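You operate a simulated robot arm through the tools that you are given. There is no shell and no other tool. Be economical: measure what you need, move in short steps, check, and stop when the job is done.

The job below is to be done with a simulated robot arm. You get a single attempt, and the scene is never put back.

## Task
Change the letter board from toy to joy and tilt it up again.
Fine: lay it flat to swap; the new tile is in the round table drawer, the old one goes there; shut the drawer; leave the board's button and dial. Where these are worked on the way, their far stop is far enough and under half their travel is too little: letter board, round table drawer.

The check looks at the end state, three seconds after you hand in, the way a careful person would. Anything else that was tipped, shoved, dropped, spilled or broken makes it a failure.

## Robot
A 6-joint arm with a fingered hand, fixed in place. Base frame: the origin is at the foot of the arm, x ahead of it, y to its left, z up. Units: cm, degrees, N and s.
With the tool pointing down near the work surface it reaches from about 22 to 48 cm from the base axis. Its first joint turns from -166.0 to 166.0 degrees. Payload 2.3 kg.
The TCP is the grasp point between the finger pads, 2.2 cm short of the fingertips. In the tool frame z runs along the fingers and y along their closing line. The gripper opens to 11.2 cm. The gripper's body begins 6 cm behind the TCP. The gripper is a hand of 3 fingers: y runs from the thumb to the fingers, the wrist lies at [0, 0, -21.8] in the tool frame, and closing takes about 1.5 s.
Orientation is that of the tool frame in the base frame, as [roll, pitch, yaw] about the fixed x, y, z axes, in that order (R = Rz(yaw) Ry(pitch) Rx(roll)). With the fingers straight down and closing along the base's y, the tool's x points along the base's -x, its y along +y and its z along -z.

## Interface
- The arm moves only by the tool drive_tool. Its arguments are lists of equal length, an entry for each row: "travel": the shift along the tool's x, y, z in cm, a list of three; "rotation": the turn, a rotation vector about the tool's x, y, z in degrees, a list of three; "fingers": the gripper command, from -1 (fully open) to 1 (shut), values between in proportion. In form: {"travel": [[tx, ty, tz], ...], "rotation": [[ax, ay, az], ...], "fingers": [fingers, ...]}. A call has 1 to 10 rows; each row is the pose to reach, as a shift and turn from the pose commanded when the call began, along the tool's axes at that moment. A row lasts 0.2 s, in which the tool goes at most 5 cm and 8.6 degrees; a call with a longer step from one row to the next is refused whole, and so is a gripper value outside its range. A pose out of reach is approached as far as the arm can. The call stops where the force on the tool passes 70 N (or 10 N more than at its start, if that is more) or the arm is blocked; 0.2 s more then pass. The fingers move at their own pace (about 7.2 cm/s each) and stop on an object; they squeeze with about 27 N. The grip force told is the motor's: it shows also when the fingers shut on nothing. Time passes only in rows, and 0.2 s behind the last, so rows that repeat a pose let the fingers close. The reply holds the time, the measured pose of the TCP, the force on the tool along the base axes, the opening and the grip force, in the units named above and with some noise, with the torque about the TCP (base axes, N m) and any sound that the robot's microphone picked up.
- Cameras (640 x 400 px; columns grow to the right, rows downward): "scene" is fixed at [5.01, 49.96, 112.55]; the picture's right is [-0.86, -0.51, 0.00], its down [-0.27, 0.46, -0.85] and it looks along [0.43, -0.73, -0.53] (base axes); focal length 214 px, centre (320, 200). "wrist" rides on the gripper at [6.6, 0.3, -8] in the tool frame; the picture's right is [-0.05, 1.00, 0.00], its down [-0.77, -0.04, -0.64] and it looks along [-0.64, -0.03, 0.77] (tool axes); focal length 275 px, centre (320, 200). There is no depth. A picture from a camera that has moved, and an enlarged one, comes with that camera's place and axes in the base frame and with its lens.
- camera(camera): a new picture of that camera. It takes no simulated time.
- move_column(by): slides the trunk up (or, below 0, down) by that many cm; the arm rides with it, the base frame stays. It gives what a move gives, with no picture.
- hand_shape(shape): the hand has 3 fingers and takes this shape, open, in about a second: jaw (thumb against the fingers, like two jaws); tri (thumb and two fingers); tip (a fingertip pinch); poke (one finger out to press); point (the index stretched); flat (the hand flat); cup (the hand cupped); fist (a fist). The gripper value then closes the fingers along that shape, each until it touches; the sizes above hold for jaw. It gives what a move gives, with no picture.
- zoom(camera, box): a new picture of the part [left, top, right, bottom] of that camera's present view, enlarged. It takes no simulated time.
- sign_off(): hands the job in; it is judged then, once.

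Go step by step. Nothing tells you positions but the pictures and the camera data: compare them with the known pose of the tool, close in by small moves and look again before you grip or let go. The budget is 120 turns and 76 pictures, counting those below and the enlarged ones. Unless the task says otherwise, let go and move clear before handing in, and close with one line.

The tools are called after ">>>" as name(argument=value, ...) on one line, values as JSON. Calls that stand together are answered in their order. drive_tool: Moves the arm, as the interface text tells. Its arguments: {"type":"object","properties":{"travel":{"type":"array"},"rotation":{"type":"array"},"fingers":{"type":"array"}},"required":["travel","rotation","fingers"]} The other tools are called the same way: move_column (by) slides the trunk up or down; hand_shape (shape) gives the hand a shape; camera (camera) takes a picture; zoom (camera, box) takes an enlarged picture of a part of a camera's view; sign_off () hands the job in.

At the start:

```text
clock: 0.0
tcp_pos: [27.57, -5.38, 111.09]
orientation: [-180.0, 0.0, 179.9]
ft_force: [-0.3, 0.1, -1.0]
ft_torque: [-0.02, -0.02, -0.03]
gripper_width: 11.2
grasp_force: 0.1
shape: jaw
trunk travel left (down, up): [-34.8, 24.2]
```

scene: 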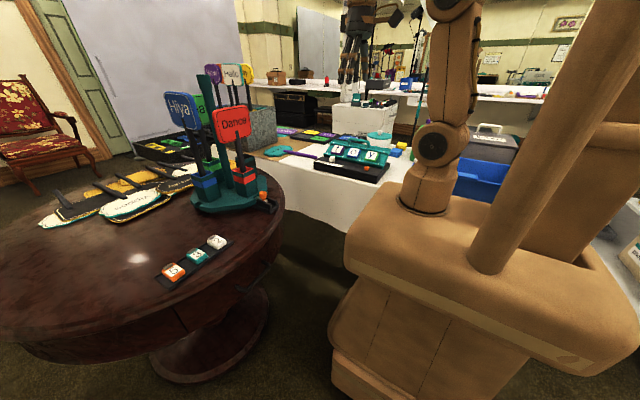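
wrist: 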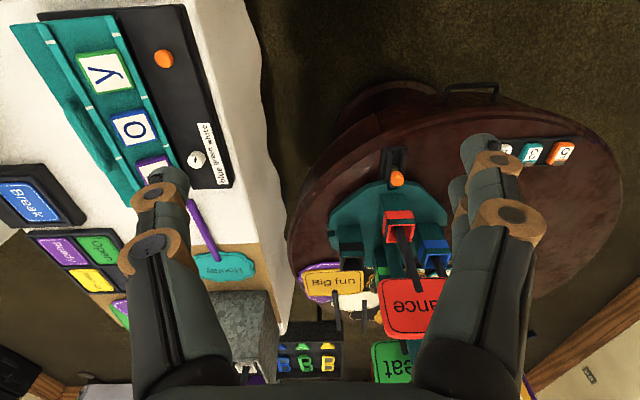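

I see a letter board reading T-O-Y on the white table, and a round table with a paddle stand, a strip of tiles and apparently a drawer with a handle. I'll enlarge the pictures first.

>>> zoom(camera="scene", box=[260, 100, 460, 225])

>>> zoom(camera="wrist", box=[0, 0, 260, 280])

>>> zoom(camera="scene", box=[120, 180, 320, 340])

>>> zoom(camera="wrist", box=[320, 60, 640, 260])

```text
3.20 times, centred on (360, 162) of scene
camera zoom: at [5.01, 49.96, 112.55], right [-0.86, -0.51, 0.0], down [-0.27, 0.46, -0.85], along [0.43, -0.73, -0.53], focal length 686 px, centre (192, 320)
```

zoom: 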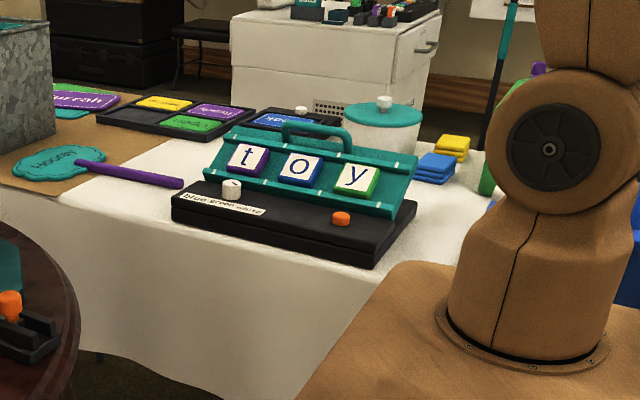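

```text
1.43 times, centred on (130, 140) of wrist
camera zoom: at [21.08, -5.01, 119.01], right [0.05, 1.0, 0.0], down [0.77, -0.04, 0.64], along [0.64, -0.03, -0.77], focal length 393 px, centre (591, 286)
```

zoom: 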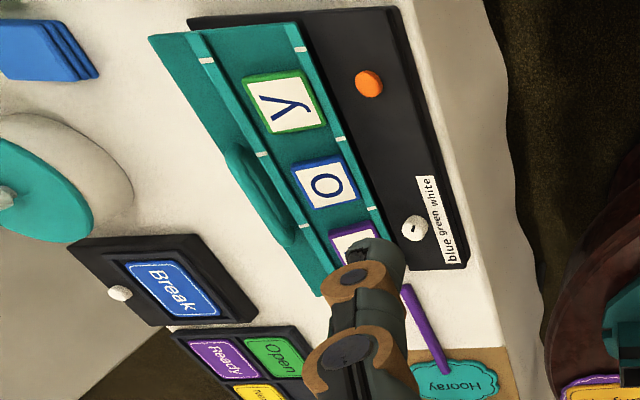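

```text
2.50 times, centred on (220, 260) of scene
camera zoom: at [5.01, 49.96, 112.55], right [-0.86, -0.51, 0.0], down [-0.27, 0.46, -0.85], along [0.43, -0.73, -0.53], focal length 536 px, centre (570, 50)
```

zoom: 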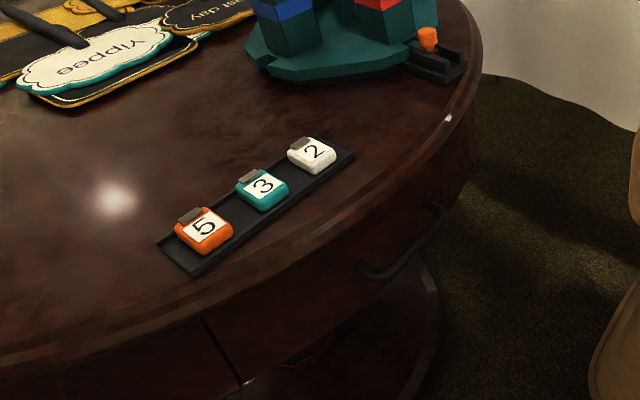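

```text
2.00 times, centred on (480, 160) of wrist
camera zoom: at [21.08, -5.01, 119.01], right [0.05, 1.0, 0.0], down [0.77, -0.04, 0.64], along [0.64, -0.03, -0.77], focal length 551 px, centre (0, 280)
```

zoom: 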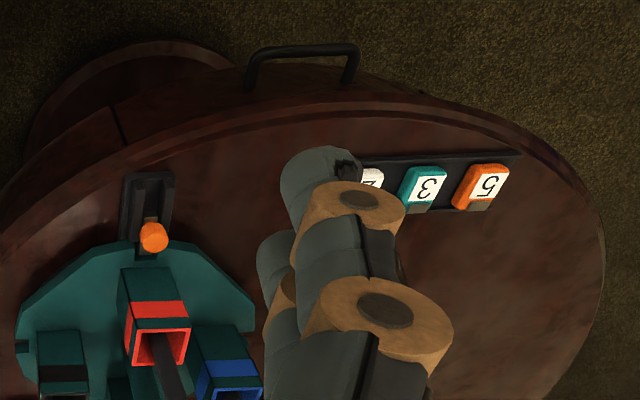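

The board's button triangulates to about (29,-27,78) and the drawer handle to about (39,25,64). I'll shift the hand over towards the board for a closer look.

>>> drive_tool(travel=[[0, -4, 0], [0, -8, 0], [0, -12, 0], [0, -16, 0], [0, -20, 0], [2, -20, 3], [4, -20, 6], [4, -20, 6]], rotation=[[0, 0, 0], [0, 0, 0], [0, 0, 0], [0, 0, 0], [0, 0, 0], [0, 0, 0], [0, 0, 0], [0, 0, 0]], fingers=[-1, -1, -1, -1, -1, -1, -1, -1])

>>> camera(camera="wrist")

```text
clock: 1.8
tcp_pos: [25.42, -22.02, 101.46]
orientation: [-179.7, 0.0, 179.8]
ft_force: [0.6, -1.0, 0.4]
ft_torque: [0.02, 0.01, 0.03]
gripper_width: 11.21
grasp_force: 0.1
shape: jaw
out of reach, approached as far as the arm can: row 1, 2, 3, 4, 5, 6, 7, 8
trunk travel left (down, up): [-34.8, 24.2]
```

```text
69 pictures are left
camera wrist: at [18.74, -21.73, 109.44], right [0.05, 1.0, 0.0], down [0.77, -0.04, 0.64], along [0.64, -0.03, -0.77], focal length 275 px, centre (320, 200)
```

wrist: 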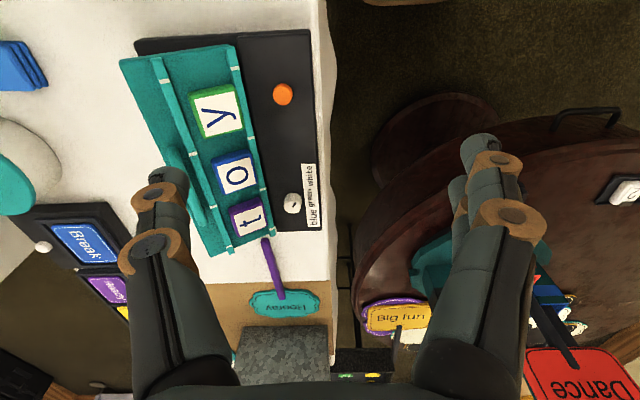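

The board leans back towards -y with its hinge on the +y side, and the "t" tile sits far out at roughly (44,-32,82). I'll raise the trunk a bit for reach and look at the board from straight over it.

>>> move_column(by=10)

>>> drive_tool(travel=[[0, -2, 3], [0, -4, 6], [0, -6, 9], [0, -8, 11], [0, -10, 12], [0, -10, 12]], rotation=[[0, 0, 0], [0, 0, 0], [0, 0, 0], [0, 0, 0], [0, 0, 0], [0, 0, 0]], fingers=[-1, -1, -1, -1, -1, -1])

>>> camera(camera="wrist")

```text
clock: 3.1
tcp_pos: [25.17, -21.96, 111.57]
orientation: [-179.7, 0.0, 179.9]
ft_force: [0.4, -0.2, -0.3]
ft_torque: [0.02, 0.01, 0.01]
gripper_width: 11.17
grasp_force: 0.1
shape: jaw
trunk travel left (down, up): [-44.8, 14.2]
```

```text
clock: 4.5
tcp_pos: [25.36, -31.99, 99.34]
orientation: [-179.8, 0.0, 179.8]
ft_force: [-0.4, 0.3, -0.8]
ft_torque: [-0.01, -0.02, -0.02]
gripper_width: 11.2
grasp_force: 0.1
shape: jaw
trunk travel left (down, up): [-44.8, 14.2]
```

```text
68 pictures are left
camera wrist: at [18.8, -31.71, 107.29], right [0.05, 1.0, 0.0], down [0.77, -0.04, 0.64], along [0.64, -0.03, -0.77], focal length 275 px, centre (320, 200)
```

wrist: 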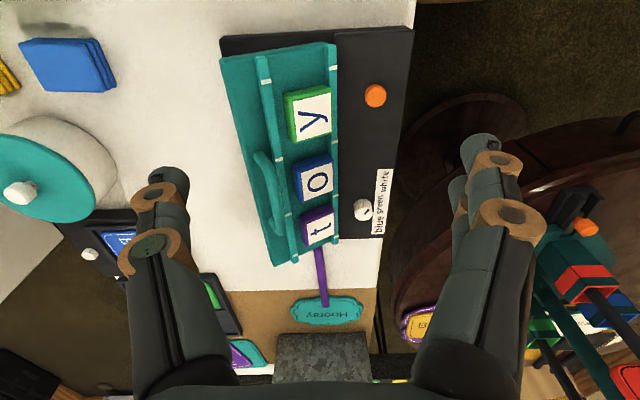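

>>> zoom(camera="wrist", box=[190, 20, 430, 280])

>>> zoom(camera="scene", box=[305, 130, 405, 192])

```text
1.54 times, centred on (310, 150) of wrist
camera zoom: at [18.8, -31.71, 107.29], right [0.05, 1.0, 0.0], down [0.77, -0.04, 0.64], along [0.64, -0.03, -0.77], focal length 424 px, centre (335, 277)
```

zoom: 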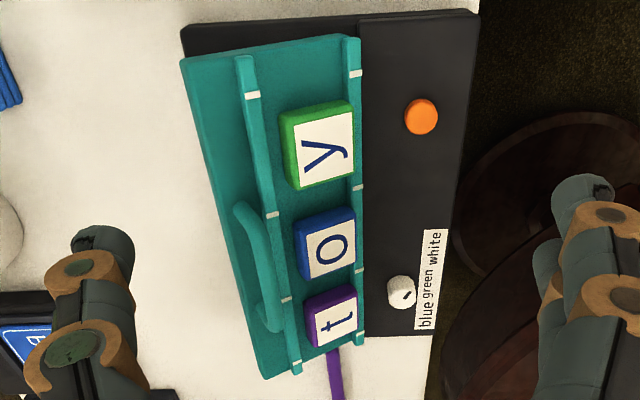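

```text
6.40 times, centred on (355, 161) of scene
camera zoom: at [5.01, 49.96, 112.55], right [-0.86, -0.51, 0.0], down [-0.27, 0.46, -0.85], along [0.43, -0.73, -0.53], focal length 1373 px, centre (96, 450)
```

zoom: 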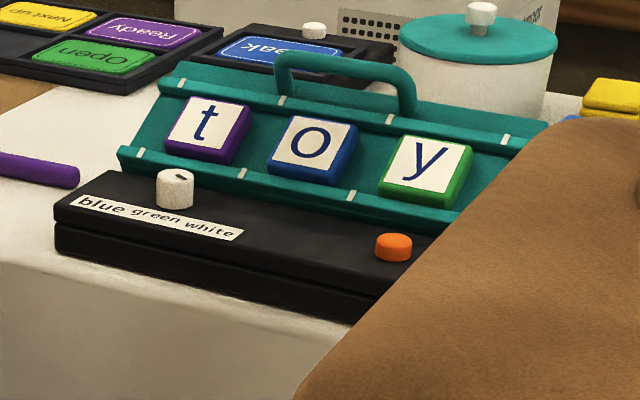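

Panel geometry is consistent: bottom edge near y=-30.5, z=77.5, top edge near y=-39.6, z=83.5, x from 24 to 51, with the arched handle around x≈38. I'll close the fingers and go above the near end of the top edge to press it down.

>>> drive_tool(travel=[[0, -2, 0], [0, -5, 1], [-1, -7, 3], [-1.6, -7.2, 6], [-1.6, -7.2, 9], [-1.6, -7.2, 9], [-1.6, -7.2, 9], [-1.6, -7.2, 9], [-1.6, -7.2, 9]], rotation=[[0, 0, 0], [0, 0, 0], [0, 0, 0], [0, 0, 0], [0, 0, 0], [0, 0, 0], [0, 0, 0], [0, 0, 0], [0, 0, 0]], fingers=[1, 1, 1, 1, 1, 1, 1, 1, 1])

>>> camera(camera="wrist")

>>> zoom(camera="scene", box=[305, 100, 435, 190])

```text
clock: 6.5
tcp_pos: [26.89, -37.0, 89.94]
orientation: [-179.5, 0.0, 179.7]
ft_force: [0.9, 0.6, 0.0]
ft_torque: [0.02, -0.04, 0.01]
gripper_width: 0.0
grasp_force: 26.9
shape: jaw
out of reach, approached as far as the arm can: row 1, 2, 3, 4, 5, 6, 7, 8, 9
trunk travel left (down, up): [-44.8, 14.2]
```

```text
65 pictures are left
camera wrist: at [20.33, -36.71, 97.9], right [0.05, 1.0, -0.01], down [0.77, -0.04, 0.64], along [0.63, -0.04, -0.77], focal length 275 px, centre (320, 200)
```

wrist: 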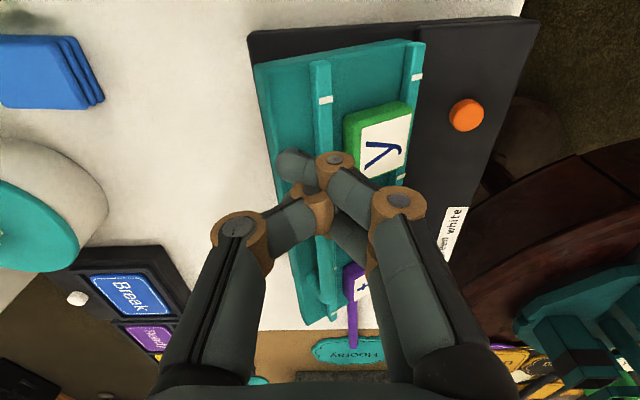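

```text
4.44 times, centred on (370, 145) of scene
camera zoom: at [5.01, 49.96, 112.55], right [-0.86, -0.51, 0.0], down [-0.27, 0.46, -0.85], along [0.43, -0.73, -0.53], focal length 953 px, centre (98, 444)
```

zoom: 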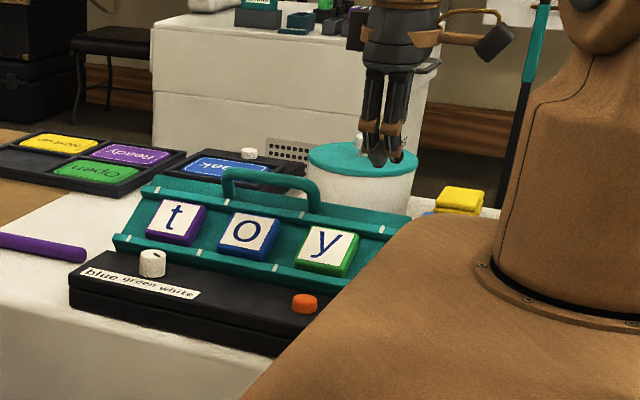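

The straight-down hand ran out of reach at y=-37. I'll tilt the fingers outward 24° to reach the top edge.

>>> drive_tool(travel=[[0, -0.5, 0], [0, -1, 0], [0, -2, 0], [0, -2, 0], [0, -2, 2.5]], rotation=[[8, 0, 0], [16, 0, 0], [24, 0, 0], [24, 0, 0], [24, 0, 0]], fingers=[1, 1, 1, 1, 1])

>>> camera(camera="wrist")

```text
clock: 7.7
tcp_pos: [26.86, -39.26, 87.37]
orientation: [-155.9, 0.0, 180.0]
ft_force: [-0.1, -0.6, -0.3]
ft_torque: [0.01, 0.01, 0.01]
gripper_width: 0.0
grasp_force: 26.8
shape: jaw
trunk travel left (down, up): [-44.8, 14.2]
```

```text
63 pictures are left
camera wrist: at [20.26, -35.68, 94.46], right [0.05, 0.91, -0.41], down [0.77, 0.23, 0.59], along [0.63, -0.34, -0.69], focal length 275 px, centre (320, 200)
```

wrist: 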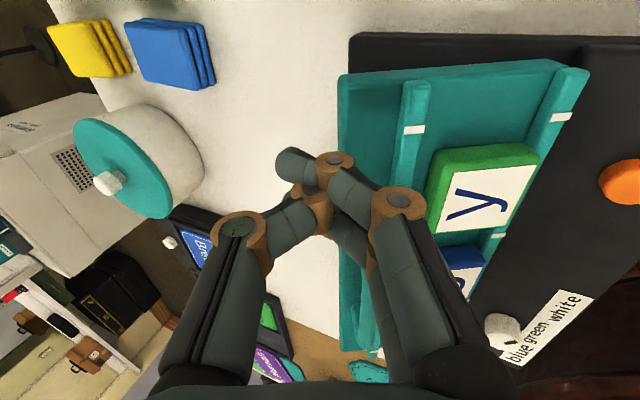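

The fingertips are now just beyond the top edge; I'll shift 1.7 cm back in and press gently down to feel the panel.

>>> drive_tool(travel=[[0, 1.55, -0.69], [0, 1.96, 0.22], [0, 2.37, 1.14], [0, 2.57, 1.6], [0, 2.77, 2.05], [0, 2.98, 2.5], [0, 3.18, 2.96], [0, 3.39, 3.42]], rotation=[[0, 0, 0], [0, 0, 0], [0, 0, 0], [0, 0, 0], [0, 0, 0], [0, 0, 0], [0, 0, 0], [0, 0, 0]], fingers=[1, 1, 1, 1, 1, 1, 1, 1])

>>> zoom(camera="scene", box=[305, 100, 435, 190])

```text
clock: 9.5
tcp_pos: [26.82, -37.46, 82.87]
orientation: [-155.8, 0.0, 179.9]
ft_force: [-0.7, 0.3, -0.9]
ft_torque: [0.01, 0.0, 0.02]
gripper_width: 0.01
grasp_force: 27.2
shape: jaw
trunk travel left (down, up): [-44.8, 14.2]
```

```text
4.44 times, centred on (370, 145) of scene
camera zoom: at [5.01, 49.96, 112.55], right [-0.86, -0.51, 0.0], down [-0.27, 0.46, -0.85], along [0.43, -0.73, -0.53], focal length 953 px, centre (98, 444)
```

zoom: 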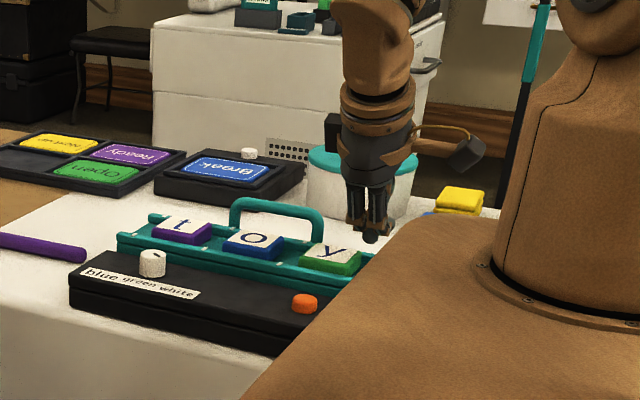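

The panel folds down with little force and looks nearly flat. I'll keep pressing until it meets its stop.

>>> drive_tool(travel=[[0, 0.2, 0.46], [0, 0.41, 0.91], [0, 0.61, 1.37], [0, 0.82, 1.83], [0, 1.02, 2.28], [0, 1.22, 2.74], [0, 1.43, 3.2]], rotation=[[0, 0, 0], [0, 0, 0], [0, 0, 0], [0, 0, 0], [0, 0, 0], [0, 0, 0], [0, 0, 0]], fingers=[1, 1, 1, 1, 1, 1, 1])

>>> zoom(camera="scene", box=[305, 100, 435, 190])

```text
clock: 11.1
tcp_pos: [26.62, -37.39, 80.01]
orientation: [-155.1, 0.6, 180.0]
ft_force: [5.3, -6.5, 70.4]
ft_torque: [0.06, -0.23, 0.01]
gripper_width: 0.02
grasp_force: 27.3
shape: jaw
trunk travel left (down, up): [-44.8, 14.2]
```

```text
4.44 times, centred on (370, 145) of scene
camera zoom: at [5.01, 49.96, 112.55], right [-0.86, -0.51, 0.0], down [-0.27, 0.46, -0.85], along [0.43, -0.73, -0.53], focal length 953 px, centre (98, 444)
```

zoom: 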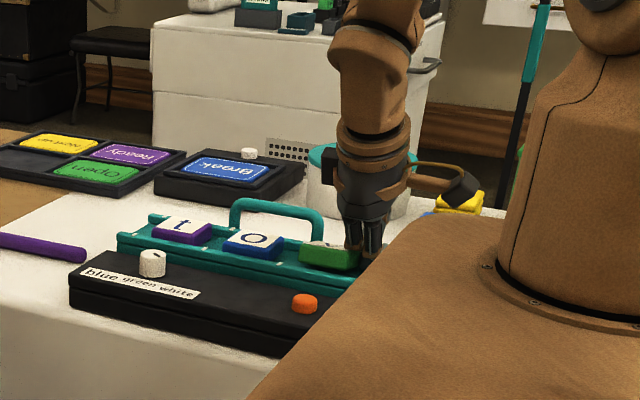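

It reached a hard stop, but the y tile looks disturbed. I'll lift straight up and look.

>>> drive_tool(travel=[[0, -0.41, -0.91], [0, -1.63, -3.65], [0, -3.2, -7.3], [0, -4.0, -9.1], [0, -4.0, -9.1]], rotation=[[0, 0, 0], [0, 0, 0], [0, 0, 0], [0, 0, 0], [0, 0, 0]], fingers=[1, 1, 1, 1, 1])

>>> camera(camera="wrist")

>>> zoom(camera="scene", box=[305, 130, 405, 192])

```text
clock: 12.3
tcp_pos: [26.73, -37.53, 89.32]
orientation: [-155.9, 0.0, 179.8]
ft_force: [0.1, 0.1, -0.7]
ft_torque: [-0.01, 0.01, 0.01]
gripper_width: 0.0
grasp_force: 27.1
shape: jaw
trunk travel left (down, up): [-44.8, 14.2]
```

```text
60 pictures are left
camera wrist: at [20.25, -33.9, 96.48], right [0.05, 0.91, -0.41], down [0.77, 0.22, 0.6], along [0.63, -0.34, -0.69], focal length 275 px, centre (320, 200)
```

wrist: 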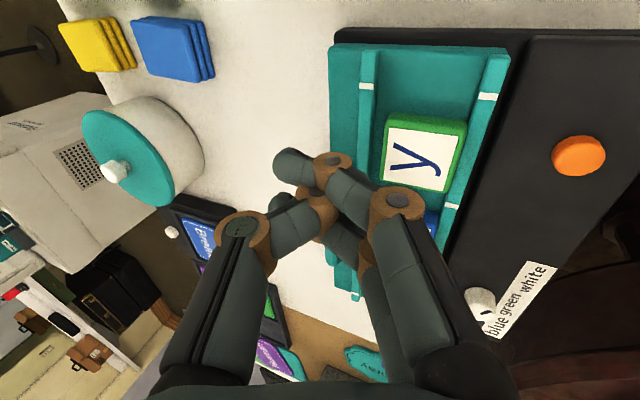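

```text
6.40 times, centred on (355, 161) of scene
camera zoom: at [5.01, 49.96, 112.55], right [-0.86, -0.51, 0.0], down [-0.27, 0.46, -0.85], along [0.43, -0.73, -0.53], focal length 1373 px, centre (96, 450)
```

zoom: 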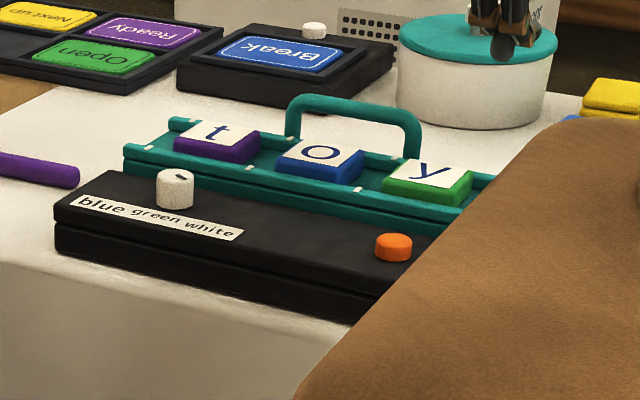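

The board is flat, and the y tile moved slightly within the rails but sits flat (I'll check it later). I'll straighten the tool and rotate it 90° so the fingers close along the row of tiles.

>>> drive_tool(travel=[[0, 0, 0], [0, 3, -2], [0, 6, -3], [0, 8, -4], [0, 8, -4], [0, 8, -4]], rotation=[[-8, 0, 0], [-16, 0, 0], [-24, 0, 0], [-24, 0, 0], [-24, 0, 0], [-24, 0, 0]], fingers=[1, 1, 0.5, 0, 0, 0])

>>> drive_tool(travel=[[0, 0, 0], [0, 0, 0], [0, 0, 0], [0, 0, 0], [0, 0, 0], [0, 0, 0], [0, 0, 0], [0, 0, 0], [0, 0, 0], [0, 0, 0]], rotation=[[0, 0, -8.5], [0, 0, -17], [0, 0, -25.5], [0, 0, -34], [0, 0, -42.5], [0, 0, -51], [0, 0, -59.5], [0, 0, -68], [0, 0, -76.5], [0, 0, -85]], fingers=[0, 0, 0, 0, 0, 0, 0, 0, 0, 0])

>>> camera(camera="wrist")

```text
clock: 13.7
tcp_pos: [26.84, -28.58, 89.77]
orientation: [-179.7, 0.0, 179.8]
ft_force: [-0.2, -0.6, 0.2]
ft_torque: [-0.05, -0.03, -0.03]
gripper_width: 5.53
grasp_force: 0.0
shape: jaw
trunk travel left (down, up): [-44.8, 14.2]
```

```text
clock: 15.9
tcp_pos: [21.15, -18.92, 80.06]
orientation: [-178.8, -2.7, -95.1]
ft_force: [0.3, -0.3, 0.1]
ft_torque: [-0.01, 0.01, 0.0]
gripper_width: 5.56
grasp_force: 0.1
shape: jaw
out of reach, approached as far as the arm can: row 2, 3, 4, 5, 6, 7, 8, 9, 10
trunk travel left (down, up): [-44.8, 14.2]
```

```text
58 pictures are left
camera wrist: at [20.08, -25.13, 88.31], right [-0.99, 0.13, -0.02], down [0.09, 0.8, 0.6], along [0.1, 0.59, -0.8], focal length 275 px, centre (320, 200)
```

wrist: 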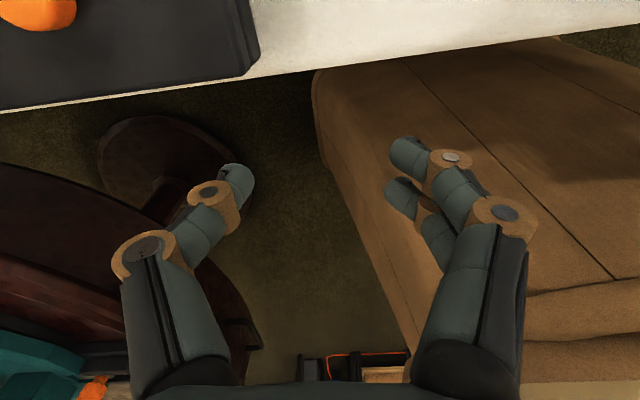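

The wrist turn dragged the hand off its place but nothing was touched. I'll raise it and see whether it can move outwards in this orientation.

>>> drive_tool(travel=[[0, 0, -3], [0, 0, -6], [0, 0, -9], [0, 0, -12], [2, -3, -12], [4, -6, -12], [6, -9, -12], [8, -12, -12], [8, -12, -12]], rotation=[[0, 0, 0], [0, 0, 0], [0, 0, 0], [0, 0, 0], [0, 0, 0], [0, 0, 0], [0, 0, 0], [0, 0, 0], [0, 0, 0]], fingers=[0, 0, 0, 0, 0, 0, 0, 0, 0])

```text
clock: 17.9
tcp_pos: [21.15, -16.51, 82.74]
orientation: [-178.7, -3.1, -95.2]
ft_force: [0.3, -0.1, -0.3]
ft_torque: [0.0, 0.03, 0.05]
gripper_width: 5.55
grasp_force: 0.0
shape: jaw
out of reach, approached as far as the arm can: row 1, 2, 3, 4, 5, 6, 7, 8, 9
trunk travel left (down, up): [-44.8, 14.2]
```

That direction hits a wrist limit, so I'll turn back and go round the other way.

>>> drive_tool(travel=[[0, 0, 0], [0, 0, -1], [0, 0, -2], [0, 0, -3], [0, 0, -4], [0, 0, -5], [0, 0, -6], [0, 0, -7], [0, 0, -8], [0, 0, -8]], rotation=[[0, 0, 8.5], [0, 0, 17], [0, 0, 25.5], [0, 0, 34], [0, 0, 42.5], [0, 0, 51], [0, 0, 59.5], [0, 0, 68], [0, 0, 76.5], [0, 0, 85]], fingers=[0, 0, 0, 0, 0, 0, 0, 0, 0, 0])

>>> drive_tool(travel=[[0, 0, 0], [0, 0, 0], [0, 0, 0], [0, 0, 0], [0, 0, 0], [0, 0, 0], [0, 0, 0], [0, 0, 0], [0, 0, 0], [0, 0, 0]], rotation=[[0, 0, 8.5], [0, 0, 17], [0, 0, 25.5], [0, 0, 34], [0, 0, 42.5], [0, 0, 51], [0, 0, 59.5], [0, 0, 68], [0, 0, 76.5], [0, 0, 85]], fingers=[0, 0, 0, 0, 0, 0, 0, 0, 0, 0])

```text
clock: 20.1
tcp_pos: [21.21, -16.39, 90.33]
orientation: [-177.1, 0.9, 179.6]
ft_force: [-0.4, -0.2, -1.0]
ft_torque: [-0.01, 0.01, -0.02]
gripper_width: 5.54
grasp_force: 0.1
shape: jaw
out of reach, approached as far as the arm can: row 3, 4
trunk travel left (down, up): [-44.8, 14.2]
```

```text
clock: 22.3
tcp_pos: [21.34, -16.21, 90.28]
orientation: [179.5, 3.0, 94.6]
ft_force: [-0.7, -0.1, 0.1]
ft_torque: [0.06, 0.02, 0.01]
gripper_width: 5.55
grasp_force: 0.0
shape: jaw
trunk travel left (down, up): [-44.8, 14.2]
```

This orientation works (thumb on the -x side). Now I'll tilt the fingers 30° outwards (-y) and approach the t tile, staying well above.

>>> drive_tool(travel=[[-2, 3, -0.2], [-4, 6, -0.4], [-6, 9, -0.6], [-8.5, 12, -0.8], [-11, 15, -1], [-12, 17, -1], [-13, 18, -1.1], [-13.5, 19.7, -1.1], [-13.5, 19.7, -1.1]], rotation=[[0, -5, 1], [0, -10, 2], [0, -15, 3], [0, -20, 3.5], [0, -25, 4], [0, -30, 4.6], [0, -30, 4.6], [0, -30, 4.6], [0, -30, 4.6]], fingers=[0, 0, 0, 0, 0, 0, 0, 0, 0])

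>>> camera(camera="wrist")

```text
clock: 24.3
tcp_pos: [41.84, -28.12, 92.44]
orientation: [177.7, 32.8, 89.1]
ft_force: [0.2, 0.5, -0.1]
ft_torque: [-0.04, -0.02, 0.02]
gripper_width: 5.59
grasp_force: 0.0
shape: jaw
trunk travel left (down, up): [-44.8, 14.2]
```

```text
57 pictures are left
camera wrist: at [42.05, -18.19, 95.48], right [1.0, -0.03, 0.06], down [-0.07, -0.3, 0.95], along [-0.01, -0.95, -0.3], focal length 275 px, centre (320, 200)
```

wrist: 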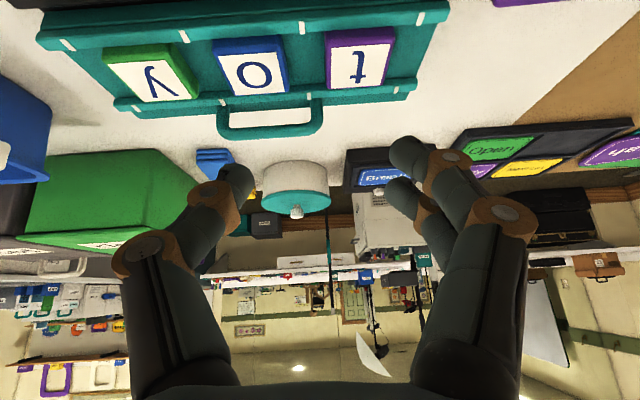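

The t tile's face is centred near (45.9,-36.2,79), about 4.8 cm wide, with 3.4 cm gap to the o. I'll tilt more and test whether the hand reaches a hover just above it.

>>> drive_tool(travel=[[-0.6, 0.8, 2], [-1.2, 1.6, 4], [-2, 2.6, 6], [-2.5, 3.3, 8], [-3, 4, 9.5], [-3, 4, 9.5]], rotation=[[1, -5, 0], [2, -10, 0], [2.3, -12, 0], [2.3, -12, 0], [2.3, -12, 0], [2.3, -12, 0]], fingers=[-0.1, -0.2, -0.2, -0.2, -0.2, -0.2])

>>> camera(camera="wrist")

>>> zoom(camera="scene", box=[285, 120, 405, 194])

```text
clock: 25.7
tcp_pos: [45.19, -34.49, 86.51]
orientation: [179.8, 44.9, 88.7]
ft_force: [0.1, 0.8, 0.2]
ft_torque: [-0.02, -0.02, 0.0]
gripper_width: 6.68
grasp_force: 0.0
shape: jaw
out of reach, approached as far as the arm can: row 5, 6
trunk travel left (down, up): [-44.8, 14.2]
```

```text
56 pictures are left
camera wrist: at [45.73, -24.23, 87.51], right [1.0, -0.05, 0.04], down [-0.04, -0.1, 0.99], along [-0.05, -0.99, -0.1], focal length 275 px, centre (320, 200)
```

wrist: 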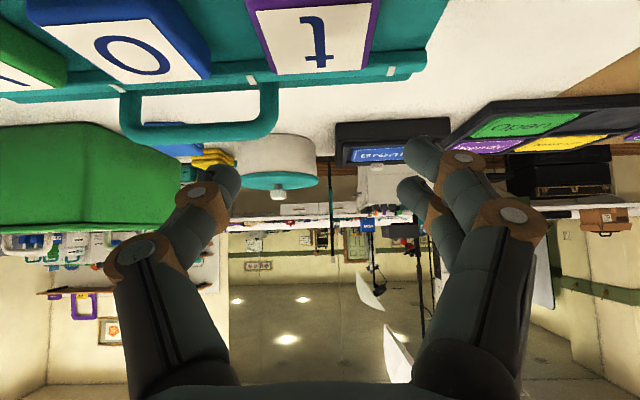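

```text
5.33 times, centred on (345, 157) of scene
camera zoom: at [5.01, 49.96, 112.55], right [-0.86, -0.51, 0.0], down [-0.27, 0.46, -0.85], along [0.43, -0.73, -0.53], focal length 1144 px, centre (187, 429)
```

zoom: 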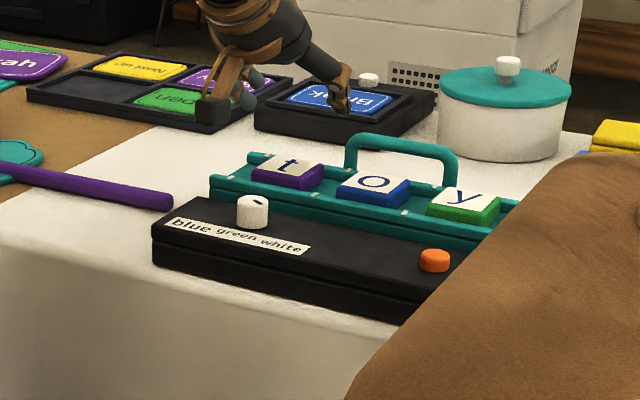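

At 45° the reach ends just short, and the camera would come close to the dial. A mix of 34° towards -y and 7° towards +x should reach better; I'll try that at hover.

>>> drive_tool(travel=[[0, 0, 0], [0, 0.2, 0], [0.5, 0.3, 1.2], [1.07, 0.4, 2.47], [1.07, 0.4, 2.47]], rotation=[[-3.5, 5.5, 0], [-7, 11, 0], [-7, 11, 0], [-7, 11, 0], [-7, 11, 0]], fingers=[-0.2, -0.2, -0.2, -0.2, -0.2])

>>> camera(camera="wrist")

>>> zoom(camera="scene", box=[285, 120, 405, 194])

```text
clock: 26.9
tcp_pos: [45.61, -35.44, 84.03]
orientation: [173.1, 33.8, 89.6]
ft_force: [-0.4, 0.1, -0.8]
ft_torque: [0.01, -0.02, 0.01]
gripper_width: 6.7
grasp_force: 0.0
shape: jaw
trunk travel left (down, up): [-44.8, 14.2]
```

```text
54 pictures are left
camera wrist: at [45.02, -25.53, 86.94], right [0.99, 0.02, 0.13], down [-0.11, -0.29, 0.95], along [0.06, -0.96, -0.29], focal length 275 px, centre (320, 200)
```

wrist: 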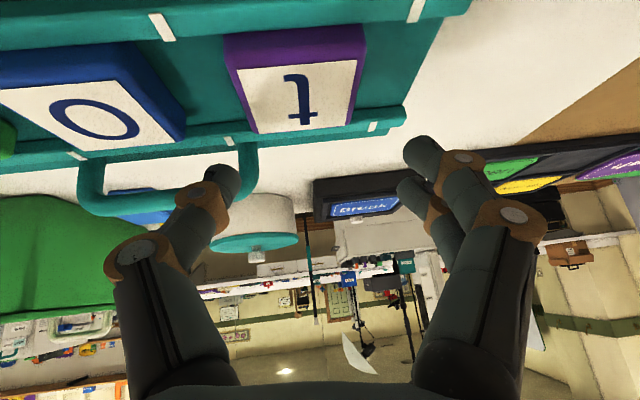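

```text
5.33 times, centred on (345, 157) of scene
camera zoom: at [5.01, 49.96, 112.55], right [-0.86, -0.51, 0.0], down [-0.27, 0.46, -0.85], along [0.43, -0.73, -0.53], focal length 1144 px, centre (187, 429)
```

zoom: 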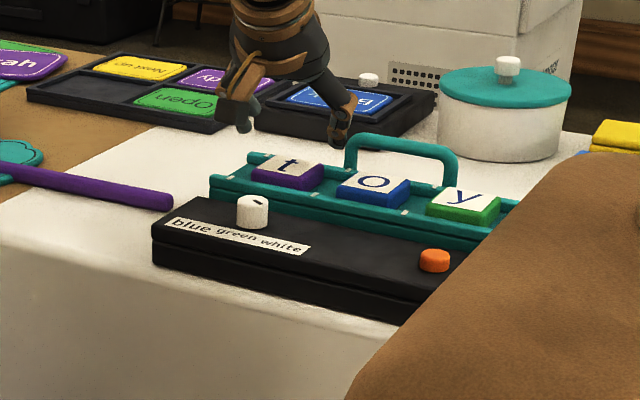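

Reached, and the tile face is well located: x 43.2–47.6, y −33.8 to −38. I'll descend with the fingers astride it, before closing.

>>> drive_tool(travel=[[0.7, -0.2, 0.9], [1.2, -0.3, 1.6], [1.7, -0.42, 2.15], [2.14, -0.53, 2.73], [2.14, -0.53, 2.73]], rotation=[[0, 0, 0], [0, 0, 0], [0, 0, 0], [0, 0, 0], [0, 0, 0]], fingers=[-0.2, -0.2, -0.2, -0.2, -0.2])

>>> camera(camera="wrist")

>>> zoom(camera="scene", box=[285, 120, 405, 194])

```text
clock: 28.1
tcp_pos: [45.11, -34.73, 80.66]
orientation: [173.0, 34.0, 89.6]
ft_force: [-0.7, 0.6, 10.2]
ft_torque: [-0.08, 0.43, -0.04]
gripper_width: 6.65
grasp_force: 0.2
shape: jaw
out of reach, approached as far as the arm can: row 1, 2, 3, 4, 5
trunk travel left (down, up): [-44.8, 14.2]
```

```text
52 pictures are left
camera wrist: at [44.58, -24.76, 83.57], right [0.99, 0.02, 0.13], down [-0.11, -0.29, 0.95], along [0.06, -0.96, -0.28], focal length 275 px, centre (320, 200)
```

wrist: 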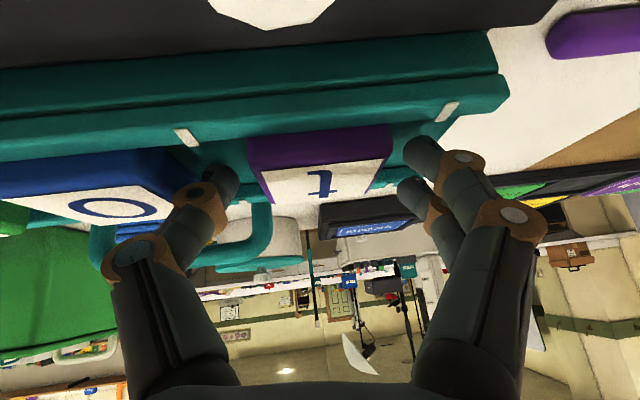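

```text
5.33 times, centred on (345, 157) of scene
camera zoom: at [5.01, 49.96, 112.55], right [-0.86, -0.51, 0.0], down [-0.27, 0.46, -0.85], along [0.43, -0.73, -0.53], focal length 1144 px, centre (187, 429)
```

zoom: 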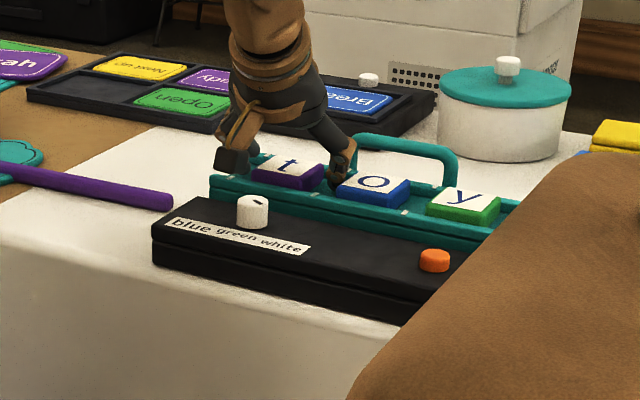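

Thumb touches the panel lightly (10 N) and the fingers straddle the tile. I'll raise 2 mm and close.

>>> drive_tool(travel=[[-0.11, 0, -0.17], [-0.11, 0, -0.17], [-0.11, 0, -0.17], [-0.11, 0, -0.17], [-0.11, 0, -0.17], [-0.11, 0, -0.17], [-0.11, 0, -0.17], [-0.11, 0, -0.17]], rotation=[[0, 0, 0], [0, 0, 0], [0, 0, 0], [0, 0, 0], [0, 0, 0], [0, 0, 0], [0, 0, 0], [0, 0, 0]], fingers=[0, 0.2, 0.4, 0.6, 0.8, 1, 1, 1])

>>> zoom(camera="scene", box=[285, 120, 405, 194])

>>> camera(camera="wrist")

```text
clock: 29.9
tcp_pos: [45.11, -34.62, 80.87]
orientation: [173.2, 33.8, 89.7]
ft_force: [-0.1, -0.6, 1.4]
ft_torque: [-0.05, 0.0, -0.03]
gripper_width: 4.16
grasp_force: 27.3
shape: jaw
trunk travel left (down, up): [-44.8, 14.2]
```

```text
5.33 times, centred on (345, 157) of scene
camera zoom: at [5.01, 49.96, 112.55], right [-0.86, -0.51, 0.0], down [-0.27, 0.46, -0.85], along [0.43, -0.73, -0.53], focal length 1144 px, centre (187, 429)
```

zoom: 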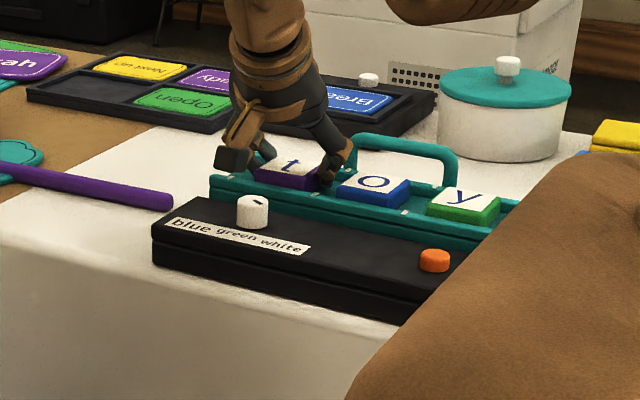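

```text
49 pictures are left
camera wrist: at [44.57, -24.77, 83.65], right [0.99, 0.02, 0.12], down [-0.11, -0.29, 0.95], along [0.06, -0.96, -0.29], focal length 275 px, centre (320, 200)
```

wrist: 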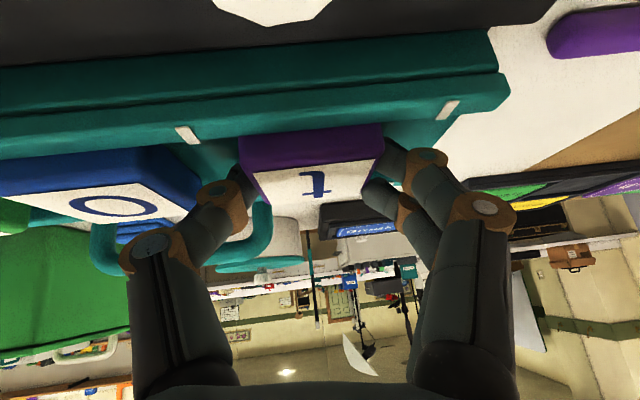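

The tile is held (4.2 cm). I'll lift it straight off, then back away upward.

>>> drive_tool(travel=[[-0.56, 0.1, -0.83], [-1.11, 0.2, -1.65], [-1.12, -0.58, -3.56], [-0.86, -1.2, -6.84], [0.52, -2.8, -10.4], [1.88, -5.4, -14.0], [1.88, -5.4, -14.0]], rotation=[[0, 0, 0], [0, 0, 0], [0, 0, 0], [0, 0, 0], [0, 0, 0], [0, 0, 0], [0, 0, 0]], fingers=[1, 1, 1, 1, 1, 1, 1])

>>> camera(camera="wrist")

>>> zoom(camera="scene", box=[285, 100, 405, 194])

```text
clock: 31.5
tcp_pos: [46.92, -33.15, 86.71]
orientation: [173.3, 33.8, 89.7]
ft_force: [0.0, 0.4, -0.2]
ft_torque: [0.02, -0.03, -0.02]
gripper_width: 3.99
grasp_force: 27.5
shape: jaw
out of reach, approached as far as the arm can: row 3, 4, 5, 6, 7
trunk travel left (down, up): [-44.8, 14.2]
```

```text
48 pictures are left
camera wrist: at [46.38, -23.32, 89.52], right [0.99, 0.02, 0.12], down [-0.11, -0.29, 0.95], along [0.06, -0.96, -0.29], focal length 275 px, centre (320, 200)
```

wrist: 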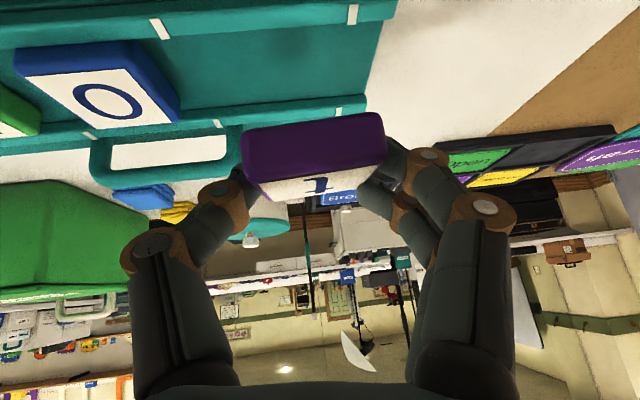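

```text
4.26 times, centred on (345, 147) of scene
camera zoom: at [5.01, 49.96, 112.55], right [-0.86, -0.51, 0.0], down [-0.27, 0.46, -0.85], along [0.43, -0.73, -0.53], focal length 913 px, centre (214, 426)
```

zoom: 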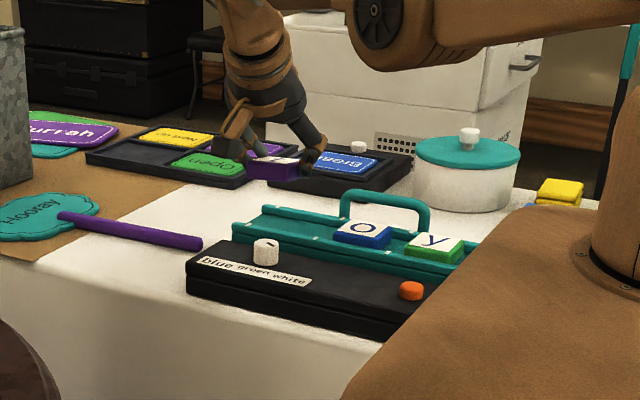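

The t is in hand and clear. I'll retract, straighten the tool and swing over to view the drawer side.

>>> drive_tool(travel=[[1.5, -3, -3], [3, -6, -6], [4.5, -9, -9], [6, -12, -11], [8, -15, -13], [8, -18, -13], [8, -20, -13], [8, -20, -13]], rotation=[[1.5, 6.5, 0], [3, 13, 0], [4.5, 20, 0], [6, 27, 0], [7, 34, 0], [7, 34, 0], [7, 34, 0], [7, 34, 0]], fingers=[1, 1, 1, 1, 1, 1, 1, 1])

```text
clock: 33.3
tcp_pos: [35.72, -24.45, 108.22]
orientation: [-178.8, -0.2, 91.3]
ft_force: [-0.5, -0.4, 0.3]
ft_torque: [-0.02, -0.01, 0.02]
gripper_width: 3.87
grasp_force: 26.8
shape: jaw
out of reach, approached as far as the arm can: row 1, 2, 3, 4, 5, 6, 7, 8
trunk travel left (down, up): [-44.8, 14.2]
```

>>> drive_tool(travel=[[3, -3, 3], [7, -6, 4], [11, -9, 5], [15.5, -10, 6], [20, -10, 7], [24.5, -10, 8], [29, -10, 9], [29, -10, 9]], rotation=[[0, 0, 0], [0, 0, 0], [0, 0, 0], [0, 0, 0], [0, 0, 0], [0, 0, 0], [0, 0, 0], [0, 0, 0]], fingers=[1, 1, 1, 1, 1, 1, 1, 1])

>>> camera(camera="scene")

>>> camera(camera="wrist")

```text
refused: row 1 steps farther than a row can; nothing moved
```

```text
46 pictures are left
```

scene: 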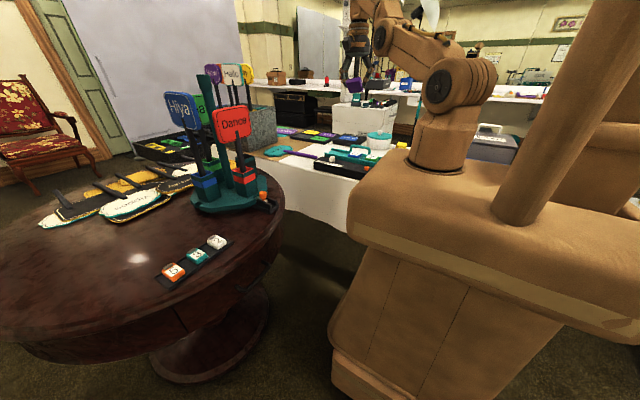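

```text
45 pictures are left
camera wrist: at [36.01, -18.02, 116.31], right [1.0, -0.02, -0.02], down [0.0, -0.77, 0.63], along [-0.03, -0.63, -0.77], focal length 275 px, centre (320, 200)
```

wrist: 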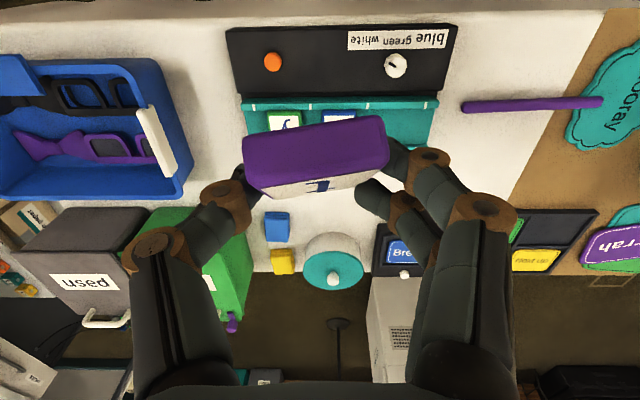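

>>> drive_tool(travel=[[3, -2, 2], [7, -4, 3], [11, -6, 4], [15, -8, 5], [19, -9, 6], [23, -10, 7], [27, -10, 8], [30, -10, 9], [30, -10, 9]], rotation=[[0, 0, 0], [0, 0, 0], [0, 0, 0], [0, 0, 0], [0, 0, 0], [0, 0, 0], [0, 0, 0], [0, 0, 0], [0, 0, 0]], fingers=[1, 1, 1, 1, 1, 1, 1, 1, 1])

```text
clock: 35.3
tcp_pos: [44.54, -1.31, 108.29]
orientation: [-178.8, -0.1, 91.3]
ft_force: [-0.3, -0.5, -0.2]
ft_torque: [-0.03, 0.01, 0.0]
gripper_width: 3.92
grasp_force: 27.1
shape: jaw
out of reach, approached as far as the arm can: row 1, 2, 3, 4, 5, 6, 7, 8, 9
trunk travel left (down, up): [-44.8, 14.2]
```

>>> drive_tool(travel=[[0, -4, 2], [0, -8, 4], [0, -12, 6], [0, -16, 8], [0, -18, 10], [0, -18, 10]], rotation=[[0, 0, 0], [0, 0, 0], [0, 0, 0], [0, 0, 0], [0, 0, 0], [0, 0, 0]], fingers=[1, 1, 1, 1, 1, 1])

```text
clock: 36.7
tcp_pos: [44.44, -1.42, 108.12]
orientation: [-178.8, -0.1, 91.3]
ft_force: [-0.7, 0.4, -0.1]
ft_torque: [-0.01, -0.01, -0.01]
gripper_width: 3.91
grasp_force: 27.0
shape: jaw
out of reach, approached as far as the arm can: row 1, 2, 3, 4, 5, 6
trunk travel left (down, up): [-44.8, 14.2]
```

>>> drive_tool(travel=[[0, 0, 2], [0, 0, 4], [0, 0, 4]], rotation=[[0, 0, 0], [0, 0, 0], [0, 0, 0]], fingers=[1, 1, 1])

>>> zoom(camera="scene", box=[240, 0, 560, 200])

```text
clock: 37.5
tcp_pos: [44.53, -1.47, 108.21]
orientation: [-178.8, -0.1, 91.4]
ft_force: [0.5, -0.6, -0.6]
ft_torque: [0.0, 0.02, 0.02]
gripper_width: 3.88
grasp_force: 26.9
shape: jaw
out of reach, approached as far as the arm can: row 1, 2, 3
trunk travel left (down, up): [-44.8, 14.2]
```

```text
2.00 times, centred on (400, 100) of scene
camera zoom: at [5.01, 49.96, 112.55], right [-0.86, -0.51, 0.0], down [-0.27, 0.46, -0.85], along [0.43, -0.73, -0.53], focal length 429 px, centre (160, 400)
```

zoom: 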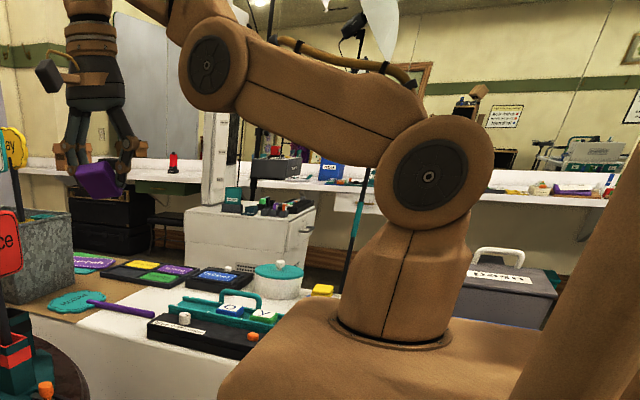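

The elbow has passed through straight and sits at its stop the wrong way round. I'll stretch outward and up to straighten it, then come back in.

>>> drive_tool(travel=[[0, 0, -2], [0, 0, -4], [0, 0, -6], [0, 0, -8], [0, 0, -8]], rotation=[[0, 0, 0], [0, 0, 0], [0, 0, 0], [0, 0, 0], [0, 0, 0]], fingers=[1, 1, 1, 1, 1])

```text
clock: 38.7
tcp_pos: [44.39, -1.21, 109.22]
orientation: [-179.4, -0.2, 91.2]
ft_force: [-0.4, -0.2, -0.2]
ft_torque: [0.04, 0.02, 0.02]
gripper_width: 3.87
grasp_force: 27.0
shape: jaw
out of reach, approached as far as the arm can: row 1, 2, 3, 4, 5
trunk travel left (down, up): [-44.8, 14.2]
```

>>> drive_tool(travel=[[0, -3, 0], [0, -6, 2], [0, -9, 5], [0, -12, 8], [0, -15, 11], [0, -18, 14], [0, -18, 14]], rotation=[[0, 0, 0], [0, 0, 0], [0, 0, 0], [0, 0, 0], [0, 0, 0], [0, 0, 0], [0, 0, 0]], fingers=[1, 1, 1, 1, 1, 1, 1])

```text
clock: 40.3
tcp_pos: [26.47, -1.94, 95.33]
orientation: [-179.1, -0.1, 91.4]
ft_force: [0.5, 0.6, -1.1]
ft_torque: [0.0, 0.0, -0.01]
gripper_width: 3.88
grasp_force: 26.4
shape: jaw
trunk travel left (down, up): [-44.8, 14.2]
```

Recovered to a normal elbow. Now I'll move left and turn the tool back to face +x for a look at the drawer.

>>> drive_tool(travel=[[1, 0, 0], [2, 0, 0], [3, 0, 0], [4, 0, 0], [5, 0, 0], [6, 0, 0], [7, 0, 0], [8, 0, 0], [9, 0, 0], [10, 0, 0]], rotation=[[0, 0, -8.5], [0, 0, -17], [0, 0, -25.5], [0, 0, -34], [0, 0, -42.5], [0, 0, -51], [0, 0, -59.5], [0, 0, -68], [0, 0, -76.5], [0, 0, -85]], fingers=[1, 1, 1, 1, 1, 1, 1, 1, 1, 1])

>>> camera(camera="wrist")

```text
clock: 42.5
tcp_pos: [26.2, 8.22, 95.46]
orientation: [179.9, -0.9, 176.6]
ft_force: [-0.1, 0.7, 0.1]
ft_torque: [0.01, -0.01, 0.0]
gripper_width: 3.42
grasp_force: 26.4
shape: jaw
trunk travel left (down, up): [-44.8, 14.2]
```

```text
43 pictures are left
camera wrist: at [19.79, 8.78, 103.54], right [0.11, 0.99, 0.0], down [0.78, -0.08, 0.62], along [0.62, -0.07, -0.78], focal length 275 px, centre (320, 200)
```

wrist: 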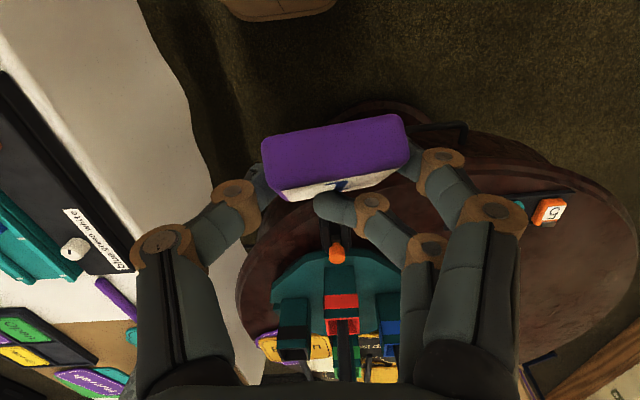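

The tile is slowly creeping in the grip, so I'll set it down soon: a free patch of the round table near (45,18), top at about z=72. I'll tilt 34° so the tile lies level and hover there.

>>> drive_tool(travel=[[-2.6, 1.5, 2], [-5.2, 3, 4], [-7.8, 4.6, 6], [-10.4, 6.2, 8], [-13, 7.8, 10], [-15.6, 9.4, 12], [-18.2, 10.9, 13.5], [-18.2, 10.9, 13.5]], rotation=[[0, -5, 0], [0, -10, 0], [0, -15, 0], [0, -20, 0], [0, -25, 0], [0, -30, 0], [0, -34, 0], [0, -34, 0]], fingers=[1, 1, 1, 1, 1, 1, 1, 1])

>>> camera(camera="scene")

>>> camera(camera="wrist")

```text
clock: 44.3
tcp_pos: [44.66, 17.76, 81.64]
orientation: [180.0, 33.2, 176.6]
ft_force: [-0.5, 0.2, -0.4]
ft_torque: [0.03, 0.0, 0.02]
gripper_width: 3.45
grasp_force: 26.7
shape: jaw
trunk travel left (down, up): [-44.8, 14.2]
```

```text
42 pictures are left
```

scene: 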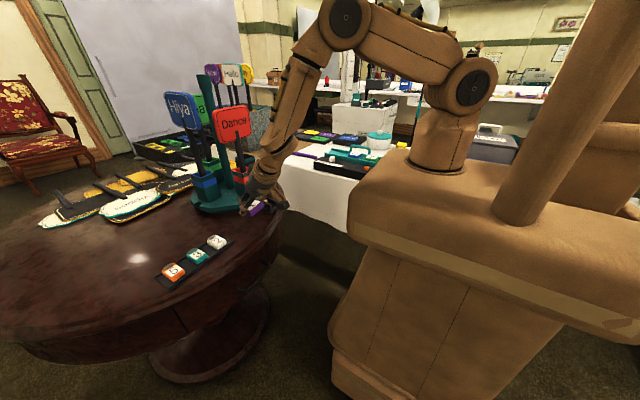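

```text
41 pictures are left
camera wrist: at [34.83, 18.63, 84.7], right [0.1, 0.99, 0.03], down [0.3, -0.05, 0.95], along [0.95, -0.09, -0.3], focal length 275 px, centre (320, 200)
```

wrist: 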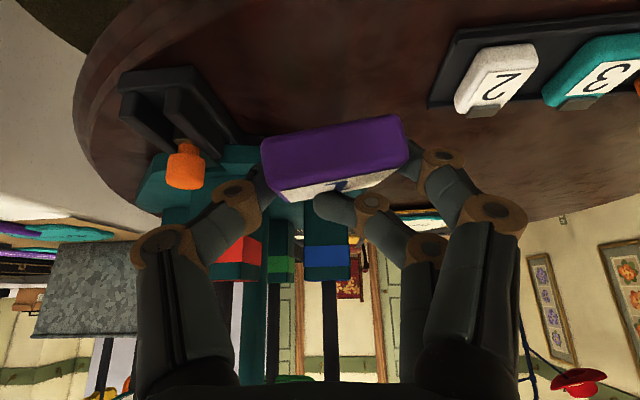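

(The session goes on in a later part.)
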